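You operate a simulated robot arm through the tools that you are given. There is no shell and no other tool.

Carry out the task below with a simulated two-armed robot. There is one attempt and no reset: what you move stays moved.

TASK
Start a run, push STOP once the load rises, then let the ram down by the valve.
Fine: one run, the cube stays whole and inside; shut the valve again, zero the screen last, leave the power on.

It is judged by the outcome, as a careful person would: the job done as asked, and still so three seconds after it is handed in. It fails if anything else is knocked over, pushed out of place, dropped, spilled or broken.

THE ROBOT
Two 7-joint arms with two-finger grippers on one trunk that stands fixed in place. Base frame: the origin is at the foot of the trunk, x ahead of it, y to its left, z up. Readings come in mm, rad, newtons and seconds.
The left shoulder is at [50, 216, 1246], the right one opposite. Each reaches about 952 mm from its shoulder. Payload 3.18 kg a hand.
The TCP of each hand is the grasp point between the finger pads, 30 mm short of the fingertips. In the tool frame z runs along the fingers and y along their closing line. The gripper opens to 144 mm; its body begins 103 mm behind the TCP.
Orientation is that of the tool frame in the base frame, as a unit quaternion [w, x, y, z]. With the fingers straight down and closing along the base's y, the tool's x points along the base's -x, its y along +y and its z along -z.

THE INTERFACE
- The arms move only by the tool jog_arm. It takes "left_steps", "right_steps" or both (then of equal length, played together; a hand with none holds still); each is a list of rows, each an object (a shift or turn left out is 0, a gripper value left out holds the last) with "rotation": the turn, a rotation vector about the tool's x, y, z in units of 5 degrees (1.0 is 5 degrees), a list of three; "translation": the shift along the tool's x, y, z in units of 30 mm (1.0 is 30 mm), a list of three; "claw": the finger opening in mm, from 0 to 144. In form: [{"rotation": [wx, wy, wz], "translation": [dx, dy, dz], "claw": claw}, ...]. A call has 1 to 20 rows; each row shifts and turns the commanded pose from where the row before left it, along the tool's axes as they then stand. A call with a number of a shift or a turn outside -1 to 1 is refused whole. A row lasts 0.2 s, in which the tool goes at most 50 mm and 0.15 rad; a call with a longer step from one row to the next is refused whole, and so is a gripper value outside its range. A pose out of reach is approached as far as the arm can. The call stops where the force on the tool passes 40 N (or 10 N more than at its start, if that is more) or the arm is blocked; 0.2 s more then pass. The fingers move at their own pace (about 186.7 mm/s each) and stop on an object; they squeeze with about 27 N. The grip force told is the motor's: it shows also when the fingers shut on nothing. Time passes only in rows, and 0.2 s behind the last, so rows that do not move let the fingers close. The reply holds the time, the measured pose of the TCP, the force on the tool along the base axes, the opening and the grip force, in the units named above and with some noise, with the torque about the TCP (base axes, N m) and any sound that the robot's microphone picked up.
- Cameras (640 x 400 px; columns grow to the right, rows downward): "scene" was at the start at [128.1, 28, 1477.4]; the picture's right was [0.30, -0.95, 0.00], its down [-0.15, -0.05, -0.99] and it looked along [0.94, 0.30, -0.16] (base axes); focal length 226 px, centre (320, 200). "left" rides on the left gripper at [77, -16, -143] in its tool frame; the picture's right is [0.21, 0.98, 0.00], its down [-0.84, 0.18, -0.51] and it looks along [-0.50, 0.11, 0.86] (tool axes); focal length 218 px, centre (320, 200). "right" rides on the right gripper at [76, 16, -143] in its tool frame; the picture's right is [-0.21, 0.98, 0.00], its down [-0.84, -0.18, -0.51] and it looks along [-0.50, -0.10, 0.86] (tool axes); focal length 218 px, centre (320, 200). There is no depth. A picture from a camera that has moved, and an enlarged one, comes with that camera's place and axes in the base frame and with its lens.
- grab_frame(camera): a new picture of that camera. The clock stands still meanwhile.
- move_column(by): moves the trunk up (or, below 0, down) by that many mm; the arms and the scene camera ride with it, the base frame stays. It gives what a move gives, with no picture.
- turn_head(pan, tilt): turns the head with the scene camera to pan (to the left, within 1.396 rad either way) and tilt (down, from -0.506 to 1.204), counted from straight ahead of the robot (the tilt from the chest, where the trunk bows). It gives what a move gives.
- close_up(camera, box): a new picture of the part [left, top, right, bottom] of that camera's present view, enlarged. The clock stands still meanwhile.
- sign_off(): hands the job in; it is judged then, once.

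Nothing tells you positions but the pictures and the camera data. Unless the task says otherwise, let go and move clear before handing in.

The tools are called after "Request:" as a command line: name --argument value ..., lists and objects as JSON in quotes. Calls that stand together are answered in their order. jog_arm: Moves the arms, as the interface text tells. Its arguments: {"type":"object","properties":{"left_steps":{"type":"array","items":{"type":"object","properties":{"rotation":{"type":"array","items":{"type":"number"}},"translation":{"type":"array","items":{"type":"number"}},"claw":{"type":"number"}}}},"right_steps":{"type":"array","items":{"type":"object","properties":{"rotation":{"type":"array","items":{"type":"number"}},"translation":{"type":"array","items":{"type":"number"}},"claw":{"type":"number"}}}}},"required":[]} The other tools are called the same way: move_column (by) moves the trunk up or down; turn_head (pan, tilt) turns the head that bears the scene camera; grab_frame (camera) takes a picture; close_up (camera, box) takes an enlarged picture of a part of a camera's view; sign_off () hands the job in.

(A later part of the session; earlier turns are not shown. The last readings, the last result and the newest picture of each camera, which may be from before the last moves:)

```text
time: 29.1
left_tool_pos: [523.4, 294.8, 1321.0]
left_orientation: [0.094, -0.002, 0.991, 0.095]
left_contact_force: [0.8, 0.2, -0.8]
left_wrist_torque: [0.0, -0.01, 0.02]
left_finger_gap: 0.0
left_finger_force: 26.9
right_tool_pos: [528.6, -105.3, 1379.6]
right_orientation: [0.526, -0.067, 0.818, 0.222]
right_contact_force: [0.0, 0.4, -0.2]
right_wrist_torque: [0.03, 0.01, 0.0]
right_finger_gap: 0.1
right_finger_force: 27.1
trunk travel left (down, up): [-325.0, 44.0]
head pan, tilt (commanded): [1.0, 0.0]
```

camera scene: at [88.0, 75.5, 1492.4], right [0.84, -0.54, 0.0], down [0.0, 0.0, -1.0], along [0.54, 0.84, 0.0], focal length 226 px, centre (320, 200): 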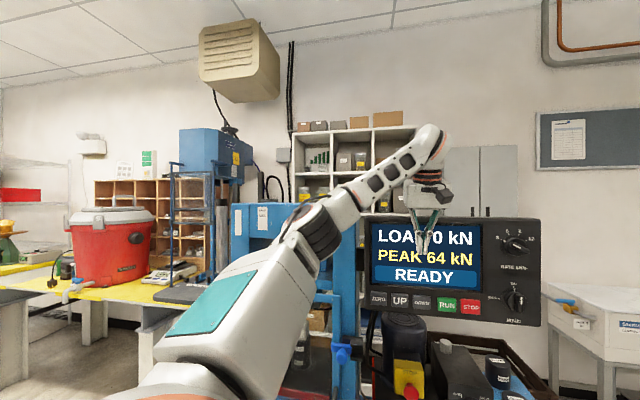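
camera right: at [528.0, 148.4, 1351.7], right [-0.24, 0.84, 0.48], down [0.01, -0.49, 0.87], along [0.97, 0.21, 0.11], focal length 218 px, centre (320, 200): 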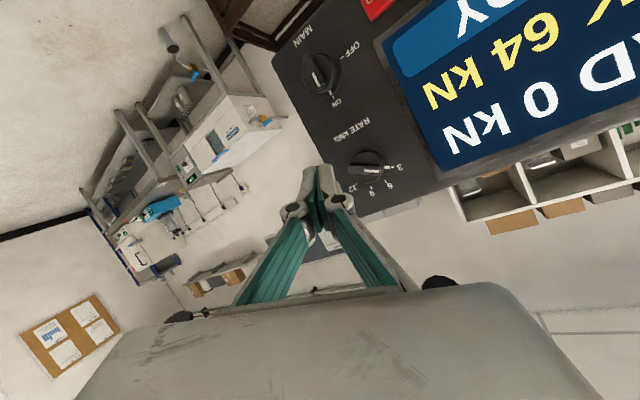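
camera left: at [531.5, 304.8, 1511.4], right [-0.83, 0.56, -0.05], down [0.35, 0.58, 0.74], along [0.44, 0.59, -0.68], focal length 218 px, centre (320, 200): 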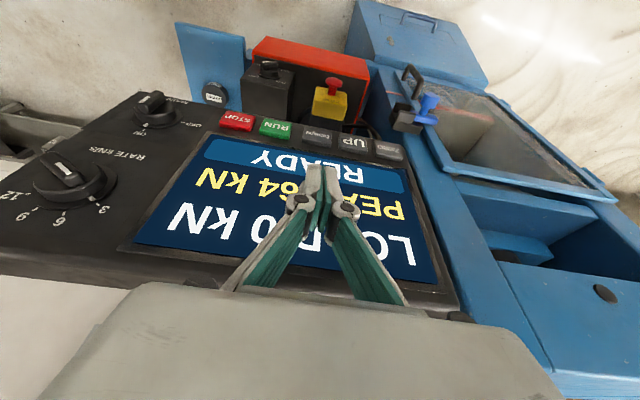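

Request:
jog_arm --left_steps '[{"rotation": [-0.707, -0.707, 0]}, {"rotation": [-0.707, -0.707, 0]}, {"rotation": [-0.707, -0.707, 0]}]'

Request:
grab_frame --camera "scene"

```text
time: 29.9
left_tool_pos: [524.5, 294.5, 1318.8]
left_orientation: [0.185, -0.002, 0.965, 0.187]
left_contact_force: [0.0, -0.9, 0.6]
left_wrist_torque: [-0.01, -0.01, -0.02]
left_finger_gap: 0.1
left_finger_force: 27.0
right_tool_pos: [529.2, -106.5, 1380.4]
right_orientation: [0.526, -0.067, 0.818, 0.223]
right_contact_force: [-0.2, 0.5, -0.1]
right_wrist_torque: [0.02, -0.01, 0.01]
right_finger_gap: 0.0
right_finger_force: 27.3
trunk travel left (down, up): [-325.0, 44.0]
head pan, tilt (commanded): [1.0, 0.0]
```

```text
taken
camera scene: at [88.0, 75.2, 1492.3], right [0.84, -0.54, 0.0], down [0.0, 0.0, -1.0], along [0.54, 0.84, 0.0], focal length 226 px, centre (320, 200)
```

scene: 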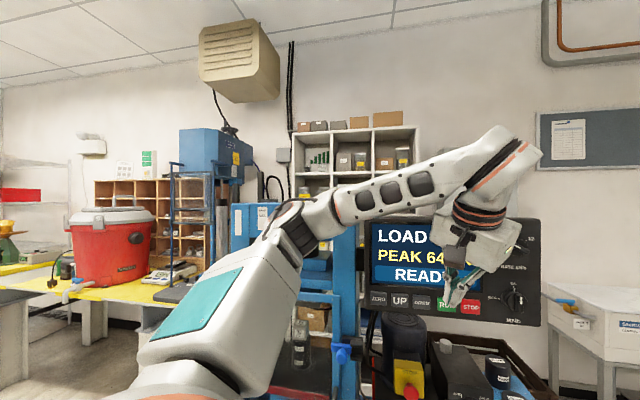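

No warnings and no drift, so this tilt works. Three more rows bring it to 45°.

Request:
jog_arm --left_steps '[{"rotation": [-0.707, -0.707, 0]}, {"rotation": [-0.707, -0.707, 0]}, {"rotation": [-0.707, -0.707, 0]}]'

Request:
grab_frame --camera "left"

```text
time: 30.7
left_tool_pos: [524.1, 298.6, 1333.1]
left_orientation: [0.27, 0.001, 0.923, 0.274]
left_contact_force: [-0.8, 0.4, 0.0]
left_wrist_torque: [0.01, 0.02, 0.02]
left_finger_gap: 0.2
left_finger_force: 26.4
left hand out of reach, approached as far as the arm can: row 3
right_tool_pos: [527.6, -106.1, 1379.3]
right_orientation: [0.527, -0.067, 0.818, 0.223]
right_contact_force: [-1.0, -0.5, 0.3]
right_wrist_torque: [0.01, -0.01, 0.02]
right_finger_gap: 0.0
right_finger_force: 27.3
trunk travel left (down, up): [-325.0, 44.0]
head pan, tilt (commanded): [1.0, 0.0]
```

```text
taken
camera left: at [389.4, 223.8, 1390.6], right [-0.32, 0.86, 0.39], down [0.44, -0.23, 0.87], along [0.84, 0.45, -0.31], focal length 218 px, centre (320, 200)
```

left: 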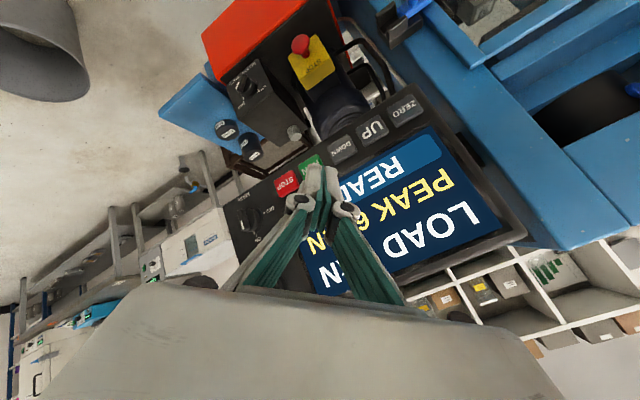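

From this view the keys check out: ZERO ≈ [569, 523, 1215] and STOP ≈ [736, 361, 1213], so RUN ≈ [691, 401, 1214]. I move to a standoff about 40 mm in front of RUN.

Request:
jog_arm --left_steps '[{"translation": [-0.3, -0.033, 0.85]}, {"translation": [-0.3, -0.033, 0.85]}, {"translation": [-0.3, -0.033, 0.85]}]'

```text
time: 31.5
left_tool_pos: [588.8, 341.1, 1317.5]
left_orientation: [0.268, 0.002, 0.924, 0.273]
left_contact_force: [0.4, 0.0, -0.1]
left_wrist_torque: [-0.01, 0.0, 0.01]
left_finger_gap: 0.1
left_finger_force: 27.3
left hand out of reach, approached as far as the arm can: row 1, 2, 3
right_tool_pos: [529.9, -105.8, 1379.9]
right_orientation: [0.527, -0.066, 0.818, 0.221]
right_contact_force: [0.0, -0.7, 0.5]
right_wrist_torque: [0.0, 0.0, -0.01]
right_finger_gap: 0.0
right_finger_force: 27.1
trunk travel left (down, up): [-325.0, 44.0]
head pan, tilt (commanded): [1.0, 0.0]
```

It stopped about 40 mm high, so it is still near a limit. The roll about the finger axis is free for pressing, so I'll roll the other way and see whether the arm reaches the commanded point.

Request:
jog_arm --left_steps '[{"rotation": [0, 0, 1]}, {"rotation": [0, 0, 1]}, {"rotation": [0, 0, 1]}]'

```text
time: 32.3
left_tool_pos: [586.6, 340.9, 1317.2]
left_orientation: [0.233, 0.12, 0.915, 0.306]
left_contact_force: [0.9, 0.4, 0.2]
left_wrist_torque: [0.0, 0.02, 0.0]
left_finger_gap: 0.1
left_finger_force: 27.2
right_tool_pos: [528.4, -105.5, 1381.0]
right_orientation: [0.527, -0.065, 0.818, 0.221]
right_contact_force: [-0.5, 0.3, -0.4]
right_wrist_torque: [0.0, 0.02, 0.0]
right_finger_gap: 0.0
right_finger_force: 26.8
trunk travel left (down, up): [-325.0, 44.0]
head pan, tilt (commanded): [1.0, 0.0]
```

With that roll there is no warning. I now try moving straight down 60 mm.

Request:
jog_arm --left_steps '[{"translation": [0.35, -0.62, 0.7]}, {"translation": [0.35, -0.62, 0.7]}]'

```text
time: 32.9
left_tool_pos: [587.1, 339.1, 1257.3]
left_orientation: [0.233, 0.12, 0.915, 0.306]
left_contact_force: [-0.8, -0.3, 0.0]
left_wrist_torque: [0.02, 0.0, 0.0]
left_finger_gap: 0.0
left_finger_force: 26.9
right_tool_pos: [529.0, -105.8, 1379.9]
right_orientation: [0.526, -0.068, 0.818, 0.223]
right_contact_force: [0.5, 0.8, 0.8]
right_wrist_torque: [0.0, 0.0, -0.02]
right_finger_gap: 0.0
right_finger_force: 26.8
trunk travel left (down, up): [-325.0, 44.0]
head pan, tilt (commanded): [1.0, 0.0]
```

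That roll direction frees the arm, and it tracked exactly to [587, 339, 1257]. I'll look through the left camera before approaching.

Request:
grab_frame --camera "left"

Request:
grab_frame --camera "scene"

```text
taken
camera left: at [448.6, 282.6, 1321.9], right [-0.11, 0.84, 0.53], down [0.49, -0.42, 0.77], along [0.87, 0.34, -0.37], focal length 218 px, centre (320, 200)
```

left: 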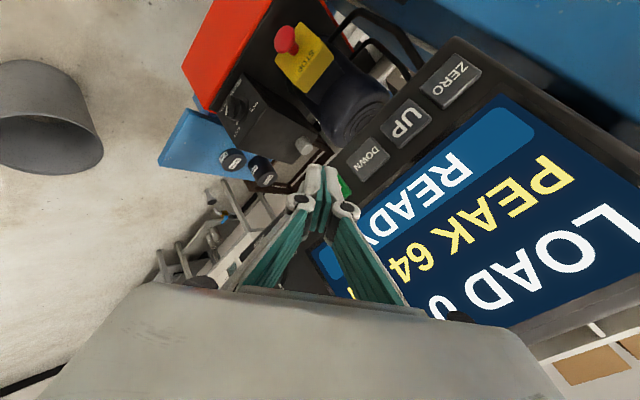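

```text
taken
camera scene: at [88.5, 76.1, 1492.2], right [0.84, -0.54, 0.0], down [0.0, 0.0, -1.0], along [0.54, 0.84, 0.0], focal length 226 px, centre (320, 200)
```

scene: 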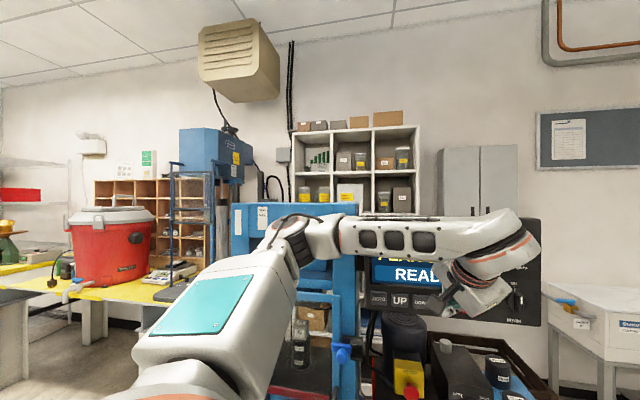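

The fingertips sit in front of RUN with the panel filling the left view. The forearm hides the LOAD line from the head camera, so I check whether the parked right hand's camera can see the screen.

Request:
grab_frame --camera "right"

Request:
turn_head --pan 0.2 --tilt 0.1

Request:
grab_frame --camera "scene"

```text
taken
camera right: at [371.3, -142.6, 1367.1], right [-0.24, 0.85, 0.47], down [0.01, -0.49, 0.87], along [0.97, 0.22, 0.11], focal length 218 px, centre (320, 200)
```

right: 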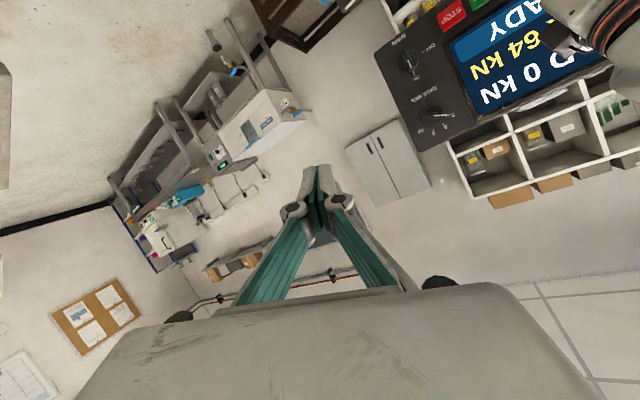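

```text
time: 34.1
left_tool_pos: [587.4, 340.5, 1258.1]
left_orientation: [0.233, 0.12, 0.915, 0.306]
left_contact_force: [0.1, 0.4, 0.2]
left_wrist_torque: [0.0, -0.01, -0.03]
left_finger_gap: 0.0
left_finger_force: 27.2
right_tool_pos: [528.6, -105.4, 1379.4]
right_orientation: [0.527, -0.066, 0.818, 0.221]
right_contact_force: [0.1, 0.2, -0.7]
right_wrist_torque: [0.02, 0.01, 0.0]
right_finger_gap: 0.1
right_finger_force: 27.2
trunk travel left (down, up): [-325.0, 44.0]
head pan, tilt (commanded): [0.201, 0.099]
```

```text
taken
camera scene: at [129.7, 18.3, 1483.2], right [0.2, -0.98, 0.0], down [-0.1, -0.02, -1.0], along [0.97, 0.2, -0.1], focal length 226 px, centre (320, 200)
```

scene: 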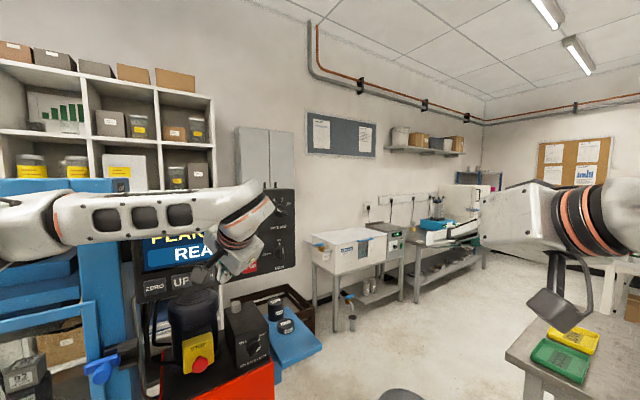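

The right hand's camera does show the load digits, and the left camera should show them once the hand is at STOP. Next I approach RUN to about 30 mm off, lining the fingertips up at key height.

Request:
jog_arm --left_steps '[{"translation": [-0.448, 0.105, 0.672]}, {"translation": [-0.448, 0.105, 0.672]}, {"translation": [-0.448, 0.105, 0.672]}]'

Request:
grab_frame --camera "left"

Request:
grab_frame --camera "right"

Request:
grab_frame --camera "scene"

```text
time: 34.9
left_tool_pos: [654.5, 362.6, 1234.3]
left_orientation: [0.233, 0.12, 0.915, 0.307]
left_contact_force: [0.2, 0.1, -0.8]
left_wrist_torque: [-0.02, -0.01, 0.05]
left_finger_gap: 0.0
left_finger_force: 27.1
right_tool_pos: [529.4, -106.0, 1378.8]
right_orientation: [0.525, -0.067, 0.819, 0.223]
right_contact_force: [0.5, -1.1, -0.4]
right_wrist_torque: [0.04, -0.02, 0.04]
right_finger_gap: 0.1
right_finger_force: 27.1
trunk travel left (down, up): [-325.0, 44.0]
head pan, tilt (commanded): [0.201, 0.099]
```

```text
taken
camera left: at [515.2, 305.7, 1300.5], right [-0.11, 0.84, 0.53], down [0.49, -0.42, 0.77], along [0.87, 0.34, -0.37], focal length 218 px, centre (320, 200)
```

left: 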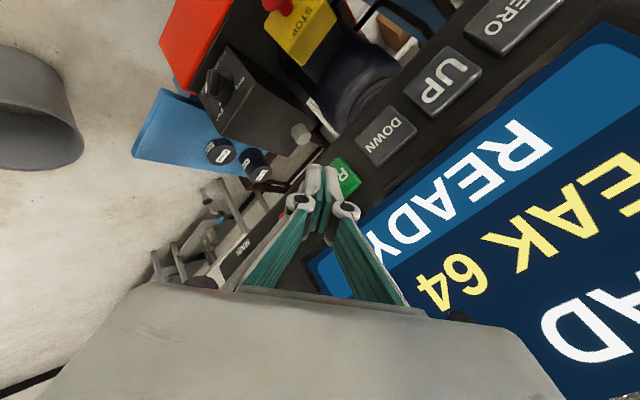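

```text
taken
camera right: at [371.8, -142.8, 1367.0], right [-0.24, 0.85, 0.47], down [0.01, -0.49, 0.87], along [0.97, 0.22, 0.11], focal length 218 px, centre (320, 200)
```

right: 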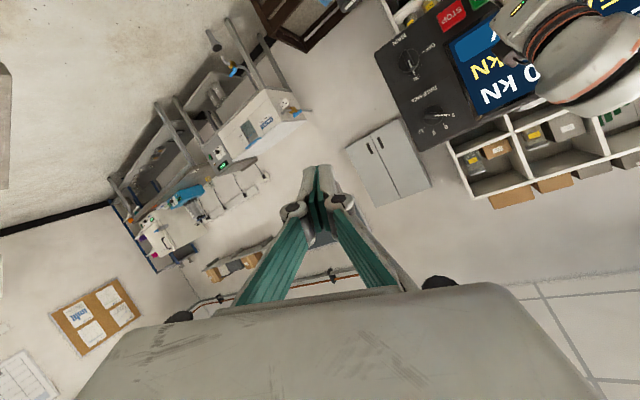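

```text
taken
camera scene: at [130.6, 18.5, 1483.1], right [0.2, -0.98, 0.0], down [-0.1, -0.02, -0.99], along [0.97, 0.2, -0.1], focal length 226 px, centre (320, 200)
```

scene: 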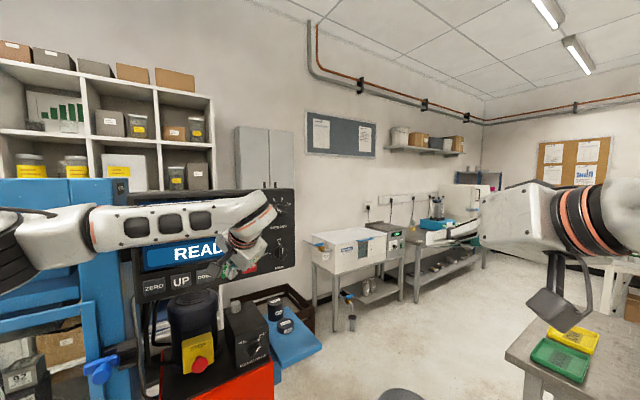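

The fingertips are about 30 mm in front of RUN, centred to within a few millimetres. I push in along the panel normal with small final steps.

Request:
jog_arm --left_steps '[{"translation": [-0.247, 0.426, 0.497]}, {"translation": [-0.059, 0.101, 0.118]}]'

Request:
close_up --camera "left" --box '[240, 100, 460, 240]'

```text
time: 35.5
left_tool_pos: [671.8, 379.3, 1234.8]
left_orientation: [0.232, 0.121, 0.915, 0.307]
left_contact_force: [-3.6, -3.6, -0.2]
left_wrist_torque: [-0.04, 0.05, 0.0]
left_finger_gap: 0.0
left_finger_force: 27.1
right_tool_pos: [527.8, -107.3, 1379.3]
right_orientation: [0.527, -0.067, 0.818, 0.223]
right_contact_force: [0.1, 0.1, -0.3]
right_wrist_torque: [-0.01, 0.0, -0.01]
right_finger_gap: 0.2
right_finger_force: 26.6
trunk travel left (down, up): [-325.0, 44.0]
head pan, tilt (commanded): [0.201, 0.099]
heard: click
```

```text
2.86 times, centred on (350, 170) of left
camera zoom: at [532.8, 323.2, 1300.4], right [-0.1, 0.84, 0.53], down [0.49, -0.42, 0.77], along [0.87, 0.34, -0.37], focal length 624 px, centre (234, 286)
```

zoom: 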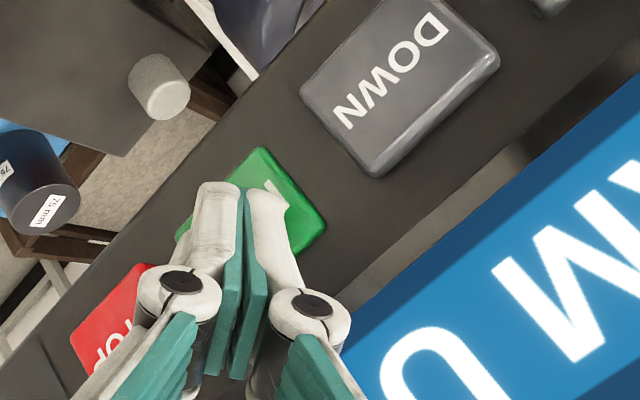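

There was a click and the status line has changed (something like "RAM UP"), so RUN has registered. I release it and move across to just in front of STOP.

Request:
jog_arm --left_steps '[{"translation": [0.282, -0.487, -0.568]}, {"translation": [-0.6, -0.54, -0.002]}, {"translation": [-0.597, -0.54, -0.002]}]'

Request:
grab_frame --camera "left"

Request:
grab_frame --camera "scene"

```text
time: 36.3
left_tool_pos: [683.6, 328.1, 1227.3]
left_orientation: [0.233, 0.12, 0.916, 0.305]
left_contact_force: [0.3, -0.3, -0.2]
left_wrist_torque: [-0.01, 0.04, 0.04]
left_finger_gap: 0.0
left_finger_force: 26.7
right_tool_pos: [529.1, -106.0, 1379.1]
right_orientation: [0.527, -0.066, 0.818, 0.221]
right_contact_force: [0.0, -0.1, 0.1]
right_wrist_torque: [-0.02, 0.01, 0.01]
right_finger_gap: 0.0
right_finger_force: 27.8
trunk travel left (down, up): [-325.0, 44.0]
head pan, tilt (commanded): [0.201, 0.099]
```

```text
taken
camera left: at [544.4, 270.8, 1292.7], right [-0.11, 0.84, 0.53], down [0.49, -0.42, 0.77], along [0.87, 0.34, -0.36], focal length 218 px, centre (320, 200)
```

left: 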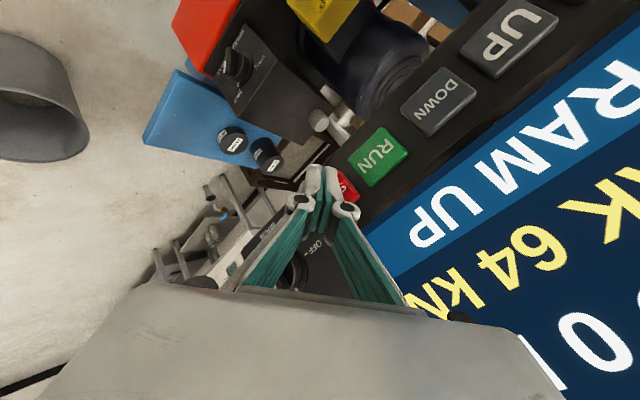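

```text
taken
camera scene: at [129.8, 18.2, 1483.2], right [0.2, -0.98, 0.0], down [-0.1, -0.02, -0.99], along [0.97, 0.2, -0.1], focal length 226 px, centre (320, 200)
```

scene: 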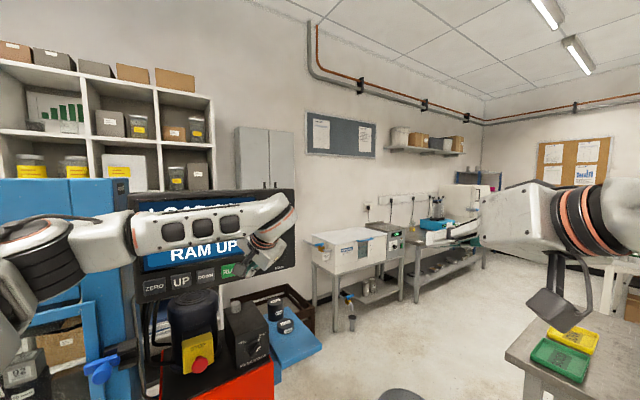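

The screen reads RAM UP with the load still 0. I trim the position by about 13 mm sideways and 7 mm up to centre on STOP, then watch the load digit in the left view.

Request:
jog_arm --left_steps '[{"translation": [-0.551, 0.089, 0.026]}]'

Request:
grab_frame --camera "left"

```text
time: 36.7
left_tool_pos: [684.2, 328.3, 1227.3]
left_orientation: [0.233, 0.119, 0.916, 0.305]
left_contact_force: [-0.1, 0.1, 0.3]
left_wrist_torque: [0.01, 0.01, 0.0]
left_finger_gap: 0.1
left_finger_force: 27.3
left hand out of reach, approached as far as the arm can: row 1
right_tool_pos: [529.9, -106.2, 1378.7]
right_orientation: [0.527, -0.066, 0.818, 0.222]
right_contact_force: [0.1, -0.3, -0.3]
right_wrist_torque: [0.02, -0.04, 0.01]
right_finger_gap: 0.0
right_finger_force: 26.8
trunk travel left (down, up): [-325.0, 44.0]
head pan, tilt (commanded): [0.201, 0.099]
```

```text
taken
camera left: at [544.4, 270.6, 1292.5], right [-0.11, 0.84, 0.53], down [0.49, -0.42, 0.77], along [0.87, 0.34, -0.37], focal length 218 px, centre (320, 200)
```

left: 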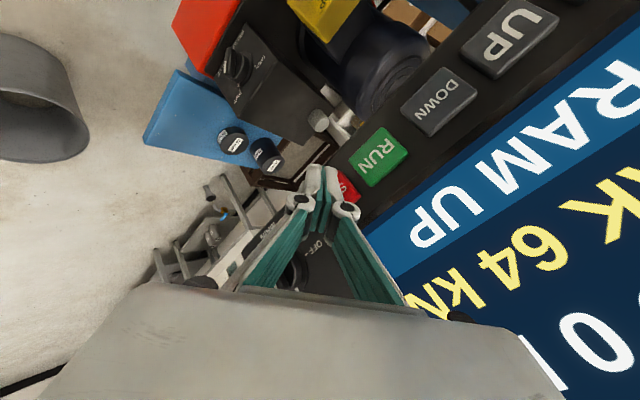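

The arm hit the same roll limit just short of STOP. The load is still 0, so I roll the fingers further in the direction that freed it before, then trim.

Request:
jog_arm --left_steps '[{"rotation": [0, 0, 1]}, {"rotation": [0, 0, 1]}, {"translation": [-0.527, 0.184, 0.026]}]'

Request:
grab_frame --camera "left"

```text
time: 37.5
left_tool_pos: [685.8, 330.4, 1231.2]
left_orientation: [0.209, 0.2, 0.901, 0.322]
left_contact_force: [-0.6, 0.0, -0.4]
left_wrist_torque: [0.01, -0.01, 0.02]
left_finger_gap: 0.0
left_finger_force: 27.1
left hand out of reach, approached as far as the arm can: row 3
right_tool_pos: [529.8, -105.9, 1380.0]
right_orientation: [0.527, -0.067, 0.818, 0.222]
right_contact_force: [0.0, 0.5, -0.1]
right_wrist_torque: [0.0, -0.01, -0.03]
right_finger_gap: 0.0
right_finger_force: 27.5
trunk travel left (down, up): [-325.0, 44.0]
head pan, tilt (commanded): [0.201, 0.099]
```

```text
taken
camera left: at [546.9, 284.4, 1303.0], right [0.05, 0.8, 0.6], down [0.49, -0.54, 0.68], along [0.87, 0.26, -0.41], focal length 218 px, centre (320, 200)
```

left: 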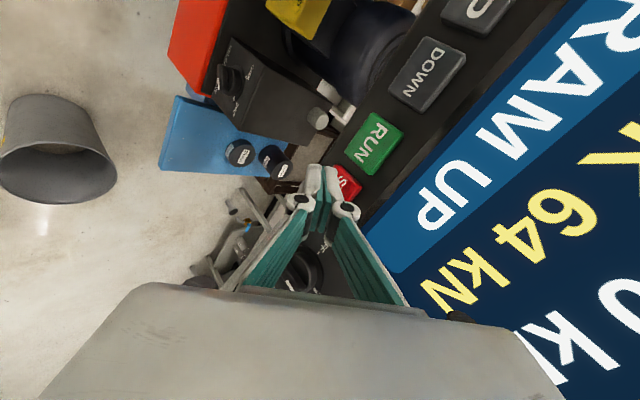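

It still comes up short, at about 13 mm left of STOP's centre, and the load is still 0. I'll turn the hand's heading a little to the right, toward the arm's natural direction, to gain reach.

Request:
jog_arm --left_steps '[{"rotation": [0.248, -0.664, 0.704]}, {"rotation": [0.248, -0.664, 0.704]}, {"rotation": [0.248, -0.664, 0.704]}]'

Request:
grab_frame --camera "left"

```text
time: 38.3
left_tool_pos: [685.3, 328.8, 1228.8]
left_orientation: [0.245, 0.315, 0.868, 0.296]
left_contact_force: [0.0, -0.3, -0.4]
left_wrist_torque: [-0.04, 0.01, 0.01]
left_finger_gap: 0.0
left_finger_force: 26.5
right_tool_pos: [527.6, -105.4, 1380.8]
right_orientation: [0.526, -0.066, 0.818, 0.222]
right_contact_force: [-0.4, -0.2, 0.0]
right_wrist_torque: [-0.05, 0.0, -0.02]
right_finger_gap: 0.0
right_finger_force: 26.8
trunk travel left (down, up): [-325.0, 44.0]
head pan, tilt (commanded): [0.201, 0.099]
```

```text
taken
camera left: at [539.3, 320.9, 1302.9], right [0.25, 0.76, 0.6], down [0.34, -0.65, 0.68], along [0.91, 0.03, -0.42], focal length 218 px, centre (320, 200)
```

left: 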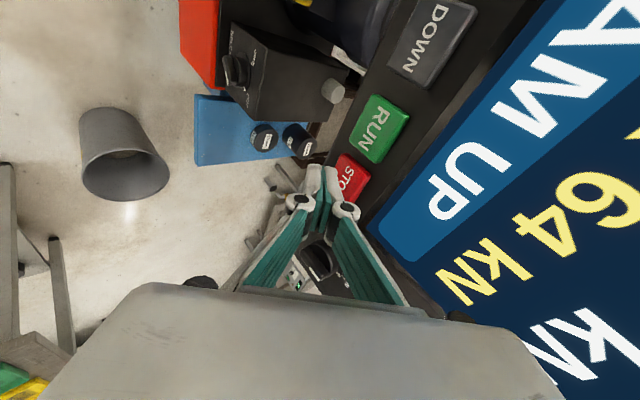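

No limit warning now. The load digit has slid out of the left frame, so I check which other camera can read the screen while the clock stands still.

Request:
close_up --camera "right" --box '[380, 0, 640, 150]'

Request:
close_up --camera "scene" --box '[100, 160, 320, 300]'

Request:
close_up --camera "left" --box '[400, 100, 640, 400]'

```text
2.46 times, centred on (510, 75) of right
camera zoom: at [370.4, -142.5, 1367.5], right [-0.24, 0.85, 0.47], down [0.01, -0.49, 0.87], along [0.97, 0.22, 0.11], focal length 537 px, centre (-148, 508)
```

zoom: 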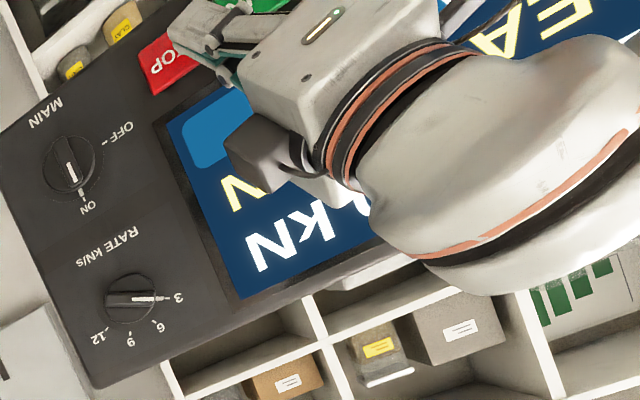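

```text
2.86 times, centred on (210, 230) of scene
camera zoom: at [129.1, 18.8, 1483.3], right [0.2, -0.98, 0.0], down [-0.1, -0.02, -1.0], along [0.98, 0.2, -0.1], focal length 647 px, centre (634, 114)
```

zoom: 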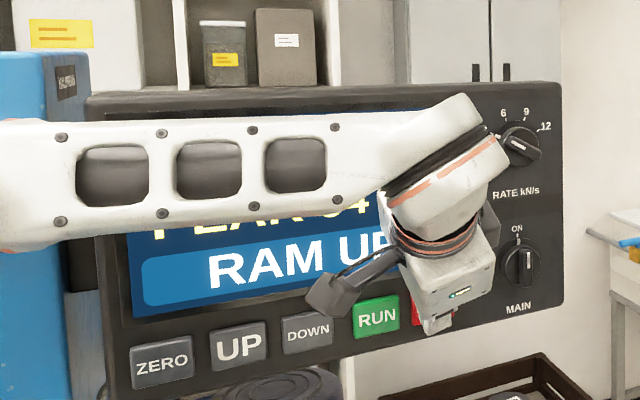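

```text
1.33 times, centred on (520, 250) of left
camera zoom: at [539.3, 320.9, 1302.9], right [0.25, 0.76, 0.6], down [0.34, -0.65, 0.68], along [0.91, 0.03, -0.42], focal length 291 px, centre (53, 133)
```

zoom: 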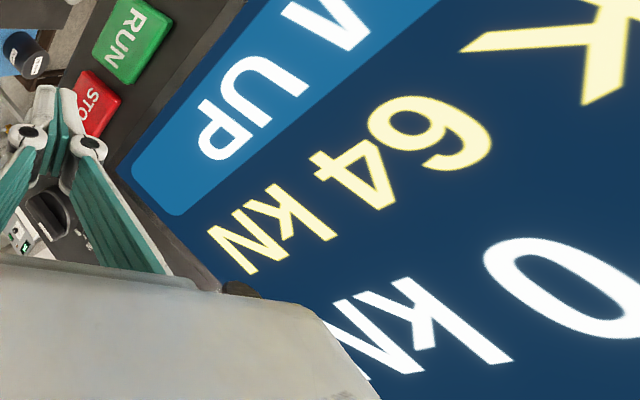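

The left close-up shows LOAD "0 kN" and RAM UP clearly, so I can watch the load there. I trim to centre on STOP.

Request:
jog_arm --left_steps '[{"translation": [-0.283, 0.2, 0.033]}]'

Request:
close_up --camera "left" --box '[240, 100, 640, 350]'

```text
time: 38.7
left_tool_pos: [694.8, 327.6, 1236.6]
left_orientation: [0.246, 0.314, 0.868, 0.296]
left_contact_force: [-1.4, -1.0, -0.2]
left_wrist_torque: [0.03, 0.01, 0.02]
left_finger_gap: 0.0
left_finger_force: 26.6
right_tool_pos: [528.4, -106.9, 1380.1]
right_orientation: [0.527, -0.068, 0.817, 0.224]
right_contact_force: [0.4, -0.4, -0.2]
right_wrist_torque: [-0.02, -0.01, -0.03]
right_finger_gap: 0.0
right_finger_force: 27.3
trunk travel left (down, up): [-325.0, 44.0]
head pan, tilt (commanded): [0.201, 0.099]
```

```text
1.60 times, centred on (440, 225) of left
camera zoom: at [548.8, 318.7, 1308.8], right [0.25, 0.76, 0.6], down [0.34, -0.65, 0.68], along [0.91, 0.03, -0.42], focal length 349 px, centre (128, 160)
```

zoom: 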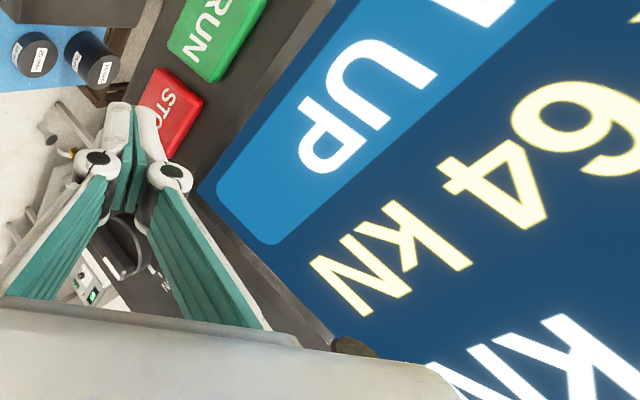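

The fingertips are centred in front of STOP at about [713, 338, 1215] and the load is still 0. I wait in short steps and watch the load and status.

Request:
jog_arm --left_steps '[{}, {}]'

Request:
close_up --camera "left" --box '[400, 100, 640, 400]'

Request:
close_up --camera "scene" --box '[0, 160, 240, 400]'

```text
time: 39.3
left_tool_pos: [696.6, 327.2, 1235.8]
left_orientation: [0.245, 0.315, 0.868, 0.296]
left_contact_force: [0.2, -0.9, -0.5]
left_wrist_torque: [0.01, -0.01, -0.01]
left_finger_gap: 0.1
left_finger_force: 27.5
right_tool_pos: [529.6, -104.9, 1379.7]
right_orientation: [0.526, -0.066, 0.818, 0.222]
right_contact_force: [-1.2, -0.7, 0.2]
right_wrist_torque: [-0.03, 0.0, 0.01]
right_finger_gap: 0.0
right_finger_force: 27.1
trunk travel left (down, up): [-325.0, 44.0]
head pan, tilt (commanded): [0.201, 0.099]
```

```text
1.33 times, centred on (520, 250) of left
camera zoom: at [549.0, 319.1, 1308.6], right [0.25, 0.76, 0.6], down [0.34, -0.65, 0.68], along [0.91, 0.03, -0.42], focal length 291 px, centre (53, 133)
```

zoom: 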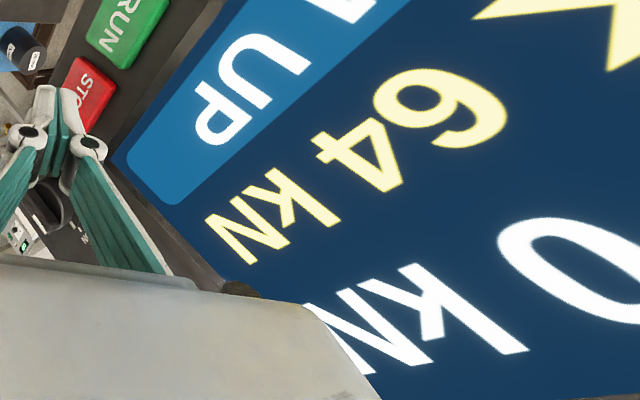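

```text
1.67 times, centred on (120, 280) of scene
camera zoom: at [129.8, 18.5, 1483.2], right [0.2, -0.98, 0.0], down [-0.1, -0.02, -1.0], along [0.97, 0.2, -0.1], focal length 377 px, centre (653, 67)
```

zoom: 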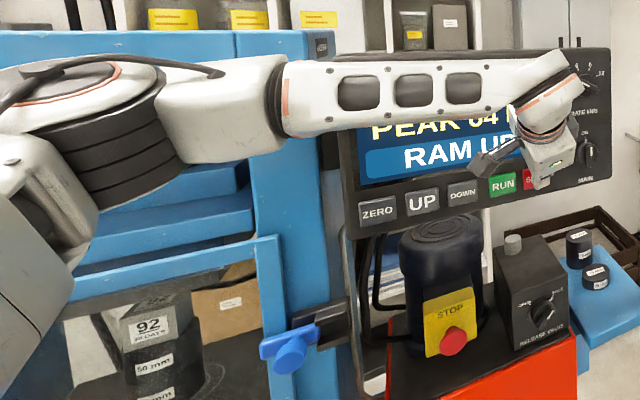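

The cube is rising toward the upper platen and the load is still 0 with RAM UP. I keep waiting in short steps.

Request:
jog_arm --left_steps '[{}, {}, {}]'

Request:
close_up --camera "left" --box '[400, 100, 640, 400]'

Request:
close_up --camera "scene" --box '[0, 220, 160, 400]'

```text
time: 40.1
left_tool_pos: [694.2, 326.6, 1235.4]
left_orientation: [0.245, 0.315, 0.868, 0.296]
left_contact_force: [-0.4, -0.3, -0.1]
left_wrist_torque: [0.01, 0.02, 0.02]
left_finger_gap: 0.1
left_finger_force: 27.3
right_tool_pos: [529.2, -106.4, 1380.8]
right_orientation: [0.527, -0.066, 0.818, 0.221]
right_contact_force: [-0.2, 0.2, -0.8]
right_wrist_torque: [0.0, -0.01, 0.0]
right_finger_gap: 0.0
right_finger_force: 26.7
trunk travel left (down, up): [-325.0, 44.0]
head pan, tilt (commanded): [0.201, 0.099]
```

```text
1.33 times, centred on (520, 250) of left
camera zoom: at [549.0, 319.0, 1308.6], right [0.25, 0.76, 0.6], down [0.34, -0.65, 0.68], along [0.91, 0.03, -0.42], focal length 291 px, centre (53, 133)
```

zoom: 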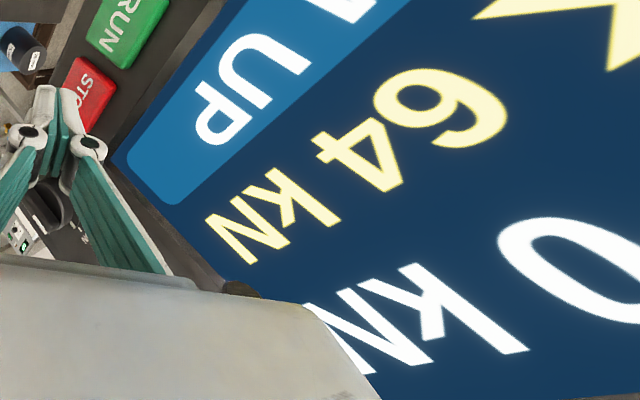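

```text
2.22 times, centred on (80, 310) of scene
camera zoom: at [129.7, 18.3, 1483.2], right [0.2, -0.98, 0.0], down [-0.1, -0.02, -1.0], along [0.97, 0.2, -0.1], focal length 503 px, centre (853, -44)
```

zoom: 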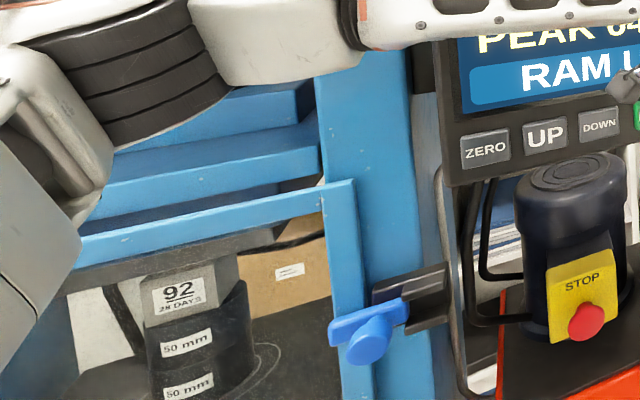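

The cube's top is almost at the upper platen. I go one row at a time now.

Request:
jog_arm --left_steps '[{}, {}]'

Request:
close_up --camera "left" --box '[400, 100, 640, 400]'

```text
time: 40.7
left_tool_pos: [694.9, 328.8, 1236.4]
left_orientation: [0.245, 0.315, 0.868, 0.295]
left_contact_force: [0.4, 0.7, -1.0]
left_wrist_torque: [0.0, 0.0, 0.0]
left_finger_gap: 0.0
left_finger_force: 26.9
right_tool_pos: [528.5, -106.6, 1379.4]
right_orientation: [0.526, -0.067, 0.818, 0.222]
right_contact_force: [-1.0, -0.4, -0.2]
right_wrist_torque: [0.03, 0.0, 0.0]
right_finger_gap: 0.0
right_finger_force: 26.9
trunk travel left (down, up): [-325.0, 44.0]
head pan, tilt (commanded): [0.201, 0.099]
```

```text
1.33 times, centred on (520, 250) of left
camera zoom: at [549.0, 319.0, 1308.6], right [0.25, 0.76, 0.6], down [0.34, -0.65, 0.68], along [0.91, 0.03, -0.42], focal length 291 px, centre (53, 133)
```

zoom: 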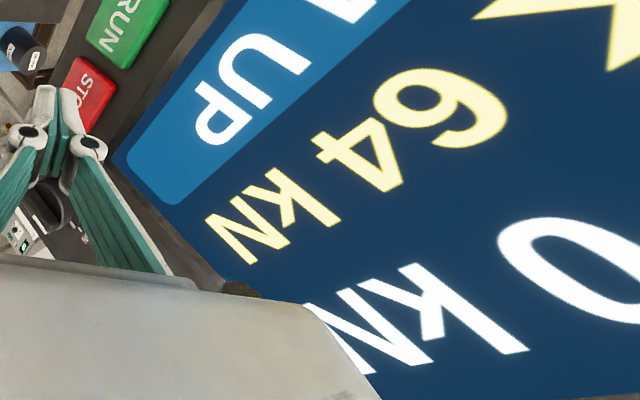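

Still 0. I close the gap to STOP by about 5 mm while waiting.

Request:
jog_arm --left_steps '[{"translation": [0, 0.121, 0.115]}, {}]'

Request:
close_up --camera "left" --box '[400, 100, 640, 400]'

Request:
close_up --camera "scene" --box '[0, 220, 160, 400]'

```text
time: 41.3
left_tool_pos: [699.8, 330.6, 1236.3]
left_orientation: [0.246, 0.315, 0.868, 0.295]
left_contact_force: [0.8, -0.3, 0.9]
left_wrist_torque: [0.02, 0.02, -0.01]
left_finger_gap: 0.0
left_finger_force: 27.0
right_tool_pos: [529.5, -105.8, 1379.2]
right_orientation: [0.526, -0.067, 0.818, 0.223]
right_contact_force: [0.4, -0.3, -0.8]
right_wrist_torque: [0.0, 0.01, 0.01]
right_finger_gap: 0.1
right_finger_force: 26.9
trunk travel left (down, up): [-325.0, 44.0]
head pan, tilt (commanded): [0.201, 0.099]
```

```text
1.33 times, centred on (520, 250) of left
camera zoom: at [553.2, 322.7, 1309.0], right [0.25, 0.76, 0.6], down [0.34, -0.65, 0.68], along [0.91, 0.03, -0.42], focal length 291 px, centre (53, 133)
```

zoom: 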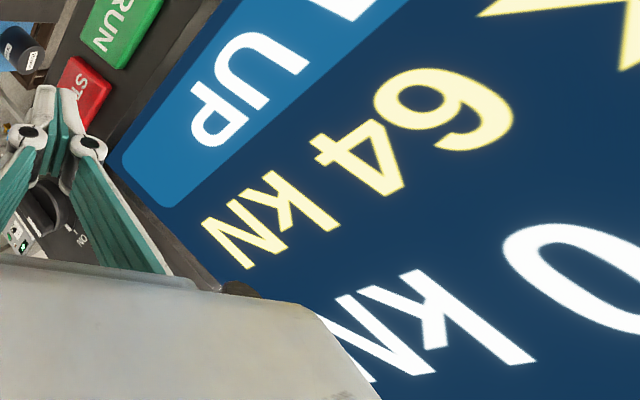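

```text
2.22 times, centred on (80, 310) of scene
camera zoom: at [129.8, 18.3, 1483.2], right [0.2, -0.98, 0.0], down [-0.1, -0.02, -1.0], along [0.97, 0.2, -0.1], focal length 503 px, centre (853, -44)
```

zoom: 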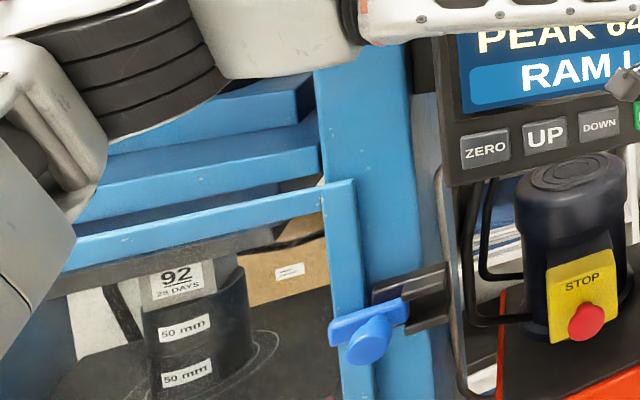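

The cube is close to contact and the load is still 0. Two more rows.

Request:
jog_arm --left_steps '[{}, {}]'

Request:
close_up --camera "left" --box '[400, 100, 640, 400]'

Request:
close_up --camera "scene" --box '[0, 220, 160, 400]'

```text
time: 41.9
left_tool_pos: [699.4, 331.4, 1235.0]
left_orientation: [0.245, 0.314, 0.868, 0.295]
left_contact_force: [0.3, -0.8, -0.7]
left_wrist_torque: [0.0, -0.03, -0.01]
left_finger_gap: 0.0
left_finger_force: 27.0
right_tool_pos: [528.6, -106.8, 1380.1]
right_orientation: [0.527, -0.066, 0.818, 0.221]
right_contact_force: [-0.4, 0.3, -0.1]
right_wrist_torque: [-0.02, 0.02, 0.02]
right_finger_gap: 0.0
right_finger_force: 27.3
trunk travel left (down, up): [-325.0, 44.0]
head pan, tilt (commanded): [0.201, 0.099]
```

```text
1.33 times, centred on (520, 250) of left
camera zoom: at [553.1, 322.5, 1309.0], right [0.25, 0.76, 0.6], down [0.34, -0.65, 0.68], along [0.91, 0.03, -0.42], focal length 291 px, centre (53, 133)
```

zoom: 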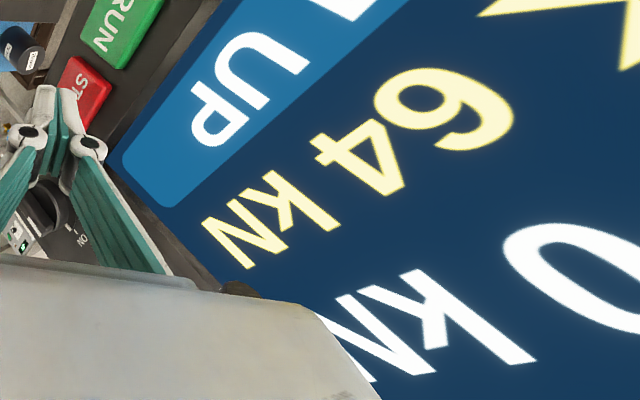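

```text
2.22 times, centred on (80, 310) of scene
camera zoom: at [129.8, 18.3, 1483.2], right [0.2, -0.98, 0.0], down [-0.1, -0.02, -1.0], along [0.97, 0.2, -0.1], focal length 503 px, centre (853, -44)
```

zoom: 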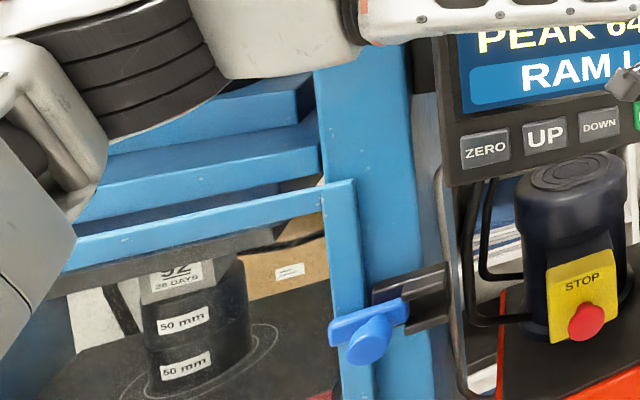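

The cube's label is now partly hidden behind the upper platen edge and the load is still 0. I continue stepping.

Request:
jog_arm --left_steps '[{}, {}]'

Request:
close_up --camera "left" --box '[400, 100, 640, 400]'

Request:
close_up --camera "scene" --box '[0, 220, 160, 400]'

```text
time: 42.5
left_tool_pos: [698.6, 330.8, 1235.9]
left_orientation: [0.246, 0.315, 0.868, 0.295]
left_contact_force: [0.4, -0.2, 0.2]
left_wrist_torque: [0.03, 0.01, 0.0]
left_finger_gap: 0.0
left_finger_force: 26.7
right_tool_pos: [527.9, -106.0, 1380.2]
right_orientation: [0.527, -0.067, 0.818, 0.222]
right_contact_force: [0.0, 0.0, 0.1]
right_wrist_torque: [-0.01, -0.01, -0.01]
right_finger_gap: 0.0
right_finger_force: 27.4
trunk travel left (down, up): [-325.0, 44.0]
head pan, tilt (commanded): [0.201, 0.099]
```

```text
1.33 times, centred on (520, 250) of left
camera zoom: at [553.1, 322.5, 1308.9], right [0.25, 0.76, 0.6], down [0.34, -0.65, 0.68], along [0.91, 0.03, -0.42], focal length 291 px, centre (53, 133)
```

zoom: 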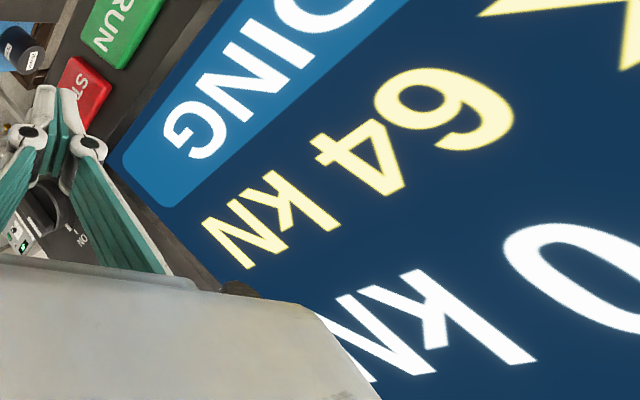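

```text
2.22 times, centred on (80, 310) of scene
camera zoom: at [129.7, 18.3, 1483.2], right [0.2, -0.98, 0.0], down [-0.1, -0.02, -1.0], along [0.97, 0.2, -0.1], focal length 503 px, centre (853, -44)
```

zoom: 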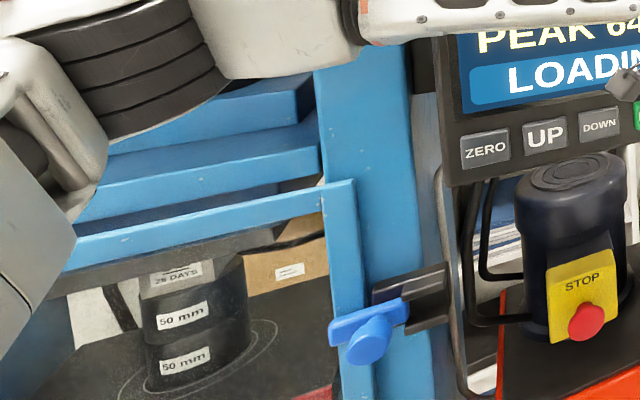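

The status changed to LOADING and the load is about to rise. One more short wait to confirm it on the display.

Request:
jog_arm --left_steps '[{}, {}]'

Request:
close_up --camera "left" --box '[400, 100, 640, 400]'

```text
time: 43.1
left_tool_pos: [698.7, 330.8, 1235.2]
left_orientation: [0.246, 0.315, 0.868, 0.296]
left_contact_force: [0.1, -0.2, -0.4]
left_wrist_torque: [0.02, 0.01, 0.01]
left_finger_gap: 0.1
left_finger_force: 26.7
right_tool_pos: [528.2, -105.2, 1379.1]
right_orientation: [0.527, -0.066, 0.818, 0.221]
right_contact_force: [0.3, 0.2, 0.2]
right_wrist_torque: [0.01, 0.0, 0.01]
right_finger_gap: 0.0
right_finger_force: 26.5
trunk travel left (down, up): [-325.0, 44.0]
head pan, tilt (commanded): [0.201, 0.099]
```

```text
1.33 times, centred on (520, 250) of left
camera zoom: at [553.1, 322.5, 1309.0], right [0.25, 0.76, 0.6], down [0.34, -0.65, 0.68], along [0.91, 0.03, -0.42], focal length 291 px, centre (53, 133)
```

zoom: 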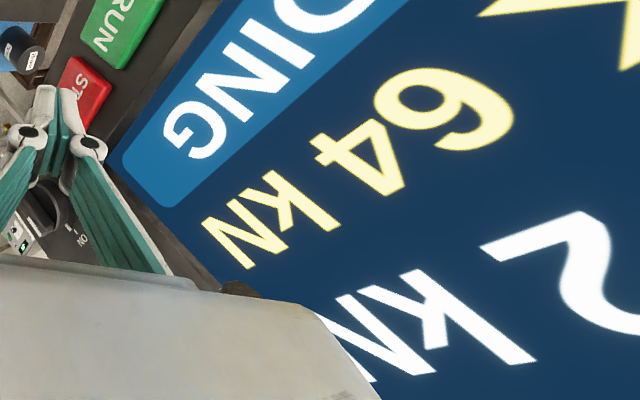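

The load reads 2 kN and is rising. I press STOP now.

Request:
jog_arm --left_steps '[{"translation": [0.002, 0.242, 0.229]}, {"translation": [0.001, 0.145, 0.137]}]'

Request:
close_up --camera "left" --box '[240, 100, 640, 400]'

```text
time: 43.7
left_tool_pos: [710.3, 341.1, 1236.5]
left_orientation: [0.246, 0.314, 0.868, 0.296]
left_contact_force: [-0.9, -0.6, -0.7]
left_wrist_torque: [-0.04, -0.02, 0.0]
left_finger_gap: 0.0
left_finger_force: 27.2
right_tool_pos: [529.0, -104.7, 1381.3]
right_orientation: [0.527, -0.067, 0.818, 0.222]
right_contact_force: [-0.1, 0.6, 0.9]
right_wrist_torque: [0.01, 0.0, 0.04]
right_finger_gap: 0.2
right_finger_force: 27.0
trunk travel left (down, up): [-325.0, 44.0]
head pan, tilt (commanded): [0.201, 0.099]
```

```text
1.33 times, centred on (440, 250) of left
camera zoom: at [563.9, 332.9, 1309.6], right [0.25, 0.76, 0.6], down [0.34, -0.65, 0.68], along [0.91, 0.03, -0.42], focal length 291 px, centre (160, 133)
```

zoom: 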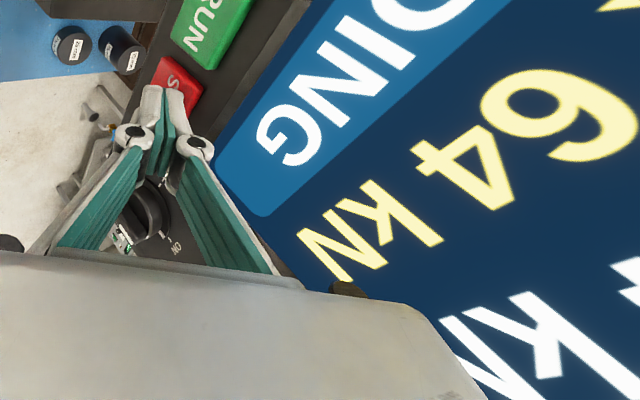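

There's no contact yet and the load is about 4 kN. I push on with small steps.

Request:
jog_arm --left_steps '[{"translation": [0.001, 0.17, 0.16]}, {"translation": [0.001, 0.12, 0.115]}]'

Request:
close_up --camera "left" --box '[240, 100, 640, 400]'

```text
time: 44.3
left_tool_pos: [714.2, 344.7, 1236.4]
left_orientation: [0.245, 0.317, 0.868, 0.294]
left_contact_force: [-20.8, -19.1, -2.4]
left_wrist_torque: [-0.23, 0.29, 0.04]
left_finger_gap: 0.0
left_finger_force: 27.2
right_tool_pos: [525.8, -108.4, 1382.3]
right_orientation: [0.528, -0.067, 0.817, 0.224]
right_contact_force: [0.4, 0.4, 0.3]
right_wrist_torque: [0.02, -0.01, -0.01]
right_finger_gap: 0.2
right_finger_force: 27.0
trunk travel left (down, up): [-325.0, 44.0]
head pan, tilt (commanded): [0.201, 0.099]
heard: click
```

```text
1.33 times, centred on (440, 250) of left
camera zoom: at [568.1, 337.3, 1309.8], right [0.25, 0.76, 0.6], down [0.33, -0.65, 0.68], along [0.91, 0.03, -0.42], focal length 291 px, centre (160, 133)
```

zoom: 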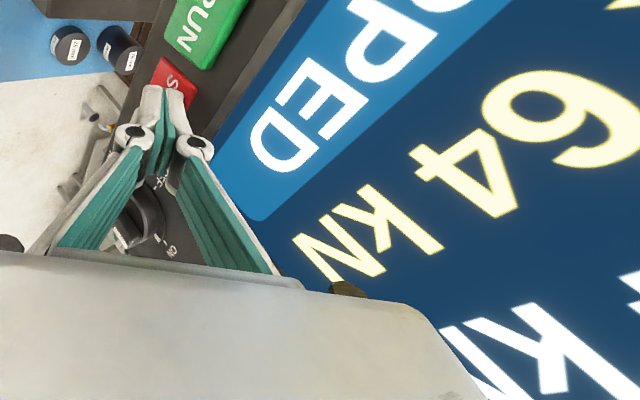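

A click sounded and the status reads STOPPED. I release the key and back off.

Request:
jog_arm --left_steps '[{"translation": [0, -0.6, -0.57]}, {"translation": [0, -0.6, -0.57]}, {"translation": [0, -0.6, -0.57]}, {"translation": [0, -0.6, -0.57]}, {}]'

Request:
grab_frame --camera "left"

Request:
grab_frame --camera "scene"

```text
time: 45.5
left_tool_pos: [646.1, 282.8, 1235.1]
left_orientation: [0.245, 0.315, 0.868, 0.295]
left_contact_force: [-0.4, -0.1, -0.1]
left_wrist_torque: [-0.04, 0.0, -0.03]
left_finger_gap: 0.4
left_finger_force: 26.9
right_tool_pos: [529.3, -105.1, 1380.2]
right_orientation: [0.527, -0.068, 0.818, 0.223]
right_contact_force: [-0.4, -0.4, 0.4]
right_wrist_torque: [0.02, 0.03, -0.01]
right_finger_gap: 0.0
right_finger_force: 26.9
trunk travel left (down, up): [-325.0, 44.0]
head pan, tilt (commanded): [0.201, 0.099]
```

```text
taken
camera left: at [500.7, 273.9, 1308.3], right [0.25, 0.76, 0.6], down [0.34, -0.65, 0.68], along [0.91, 0.03, -0.42], focal length 218 px, centre (320, 200)
```

left: 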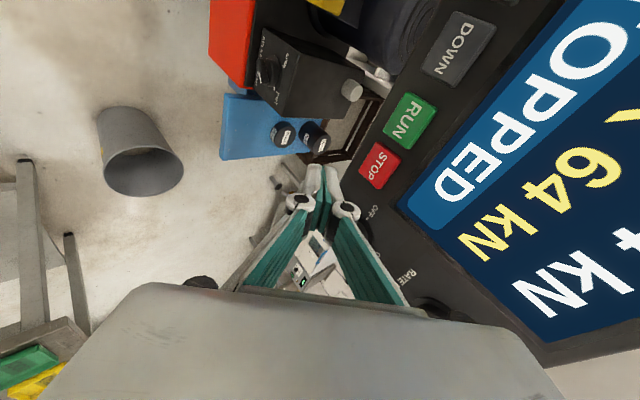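

```text
taken
camera scene: at [130.1, 18.9, 1483.2], right [0.2, -0.98, 0.0], down [-0.1, -0.02, -0.99], along [0.97, 0.2, -0.1], focal length 226 px, centre (320, 200)
```

scene: 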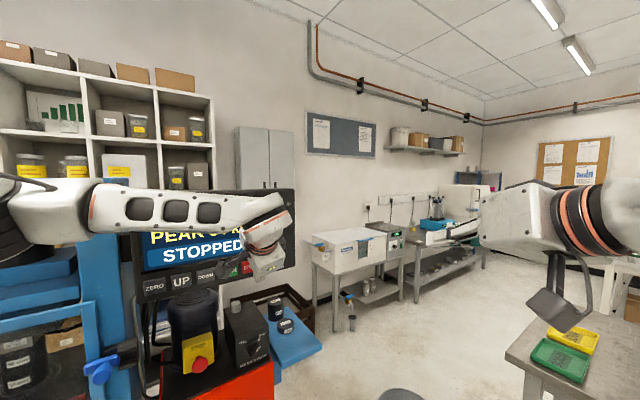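

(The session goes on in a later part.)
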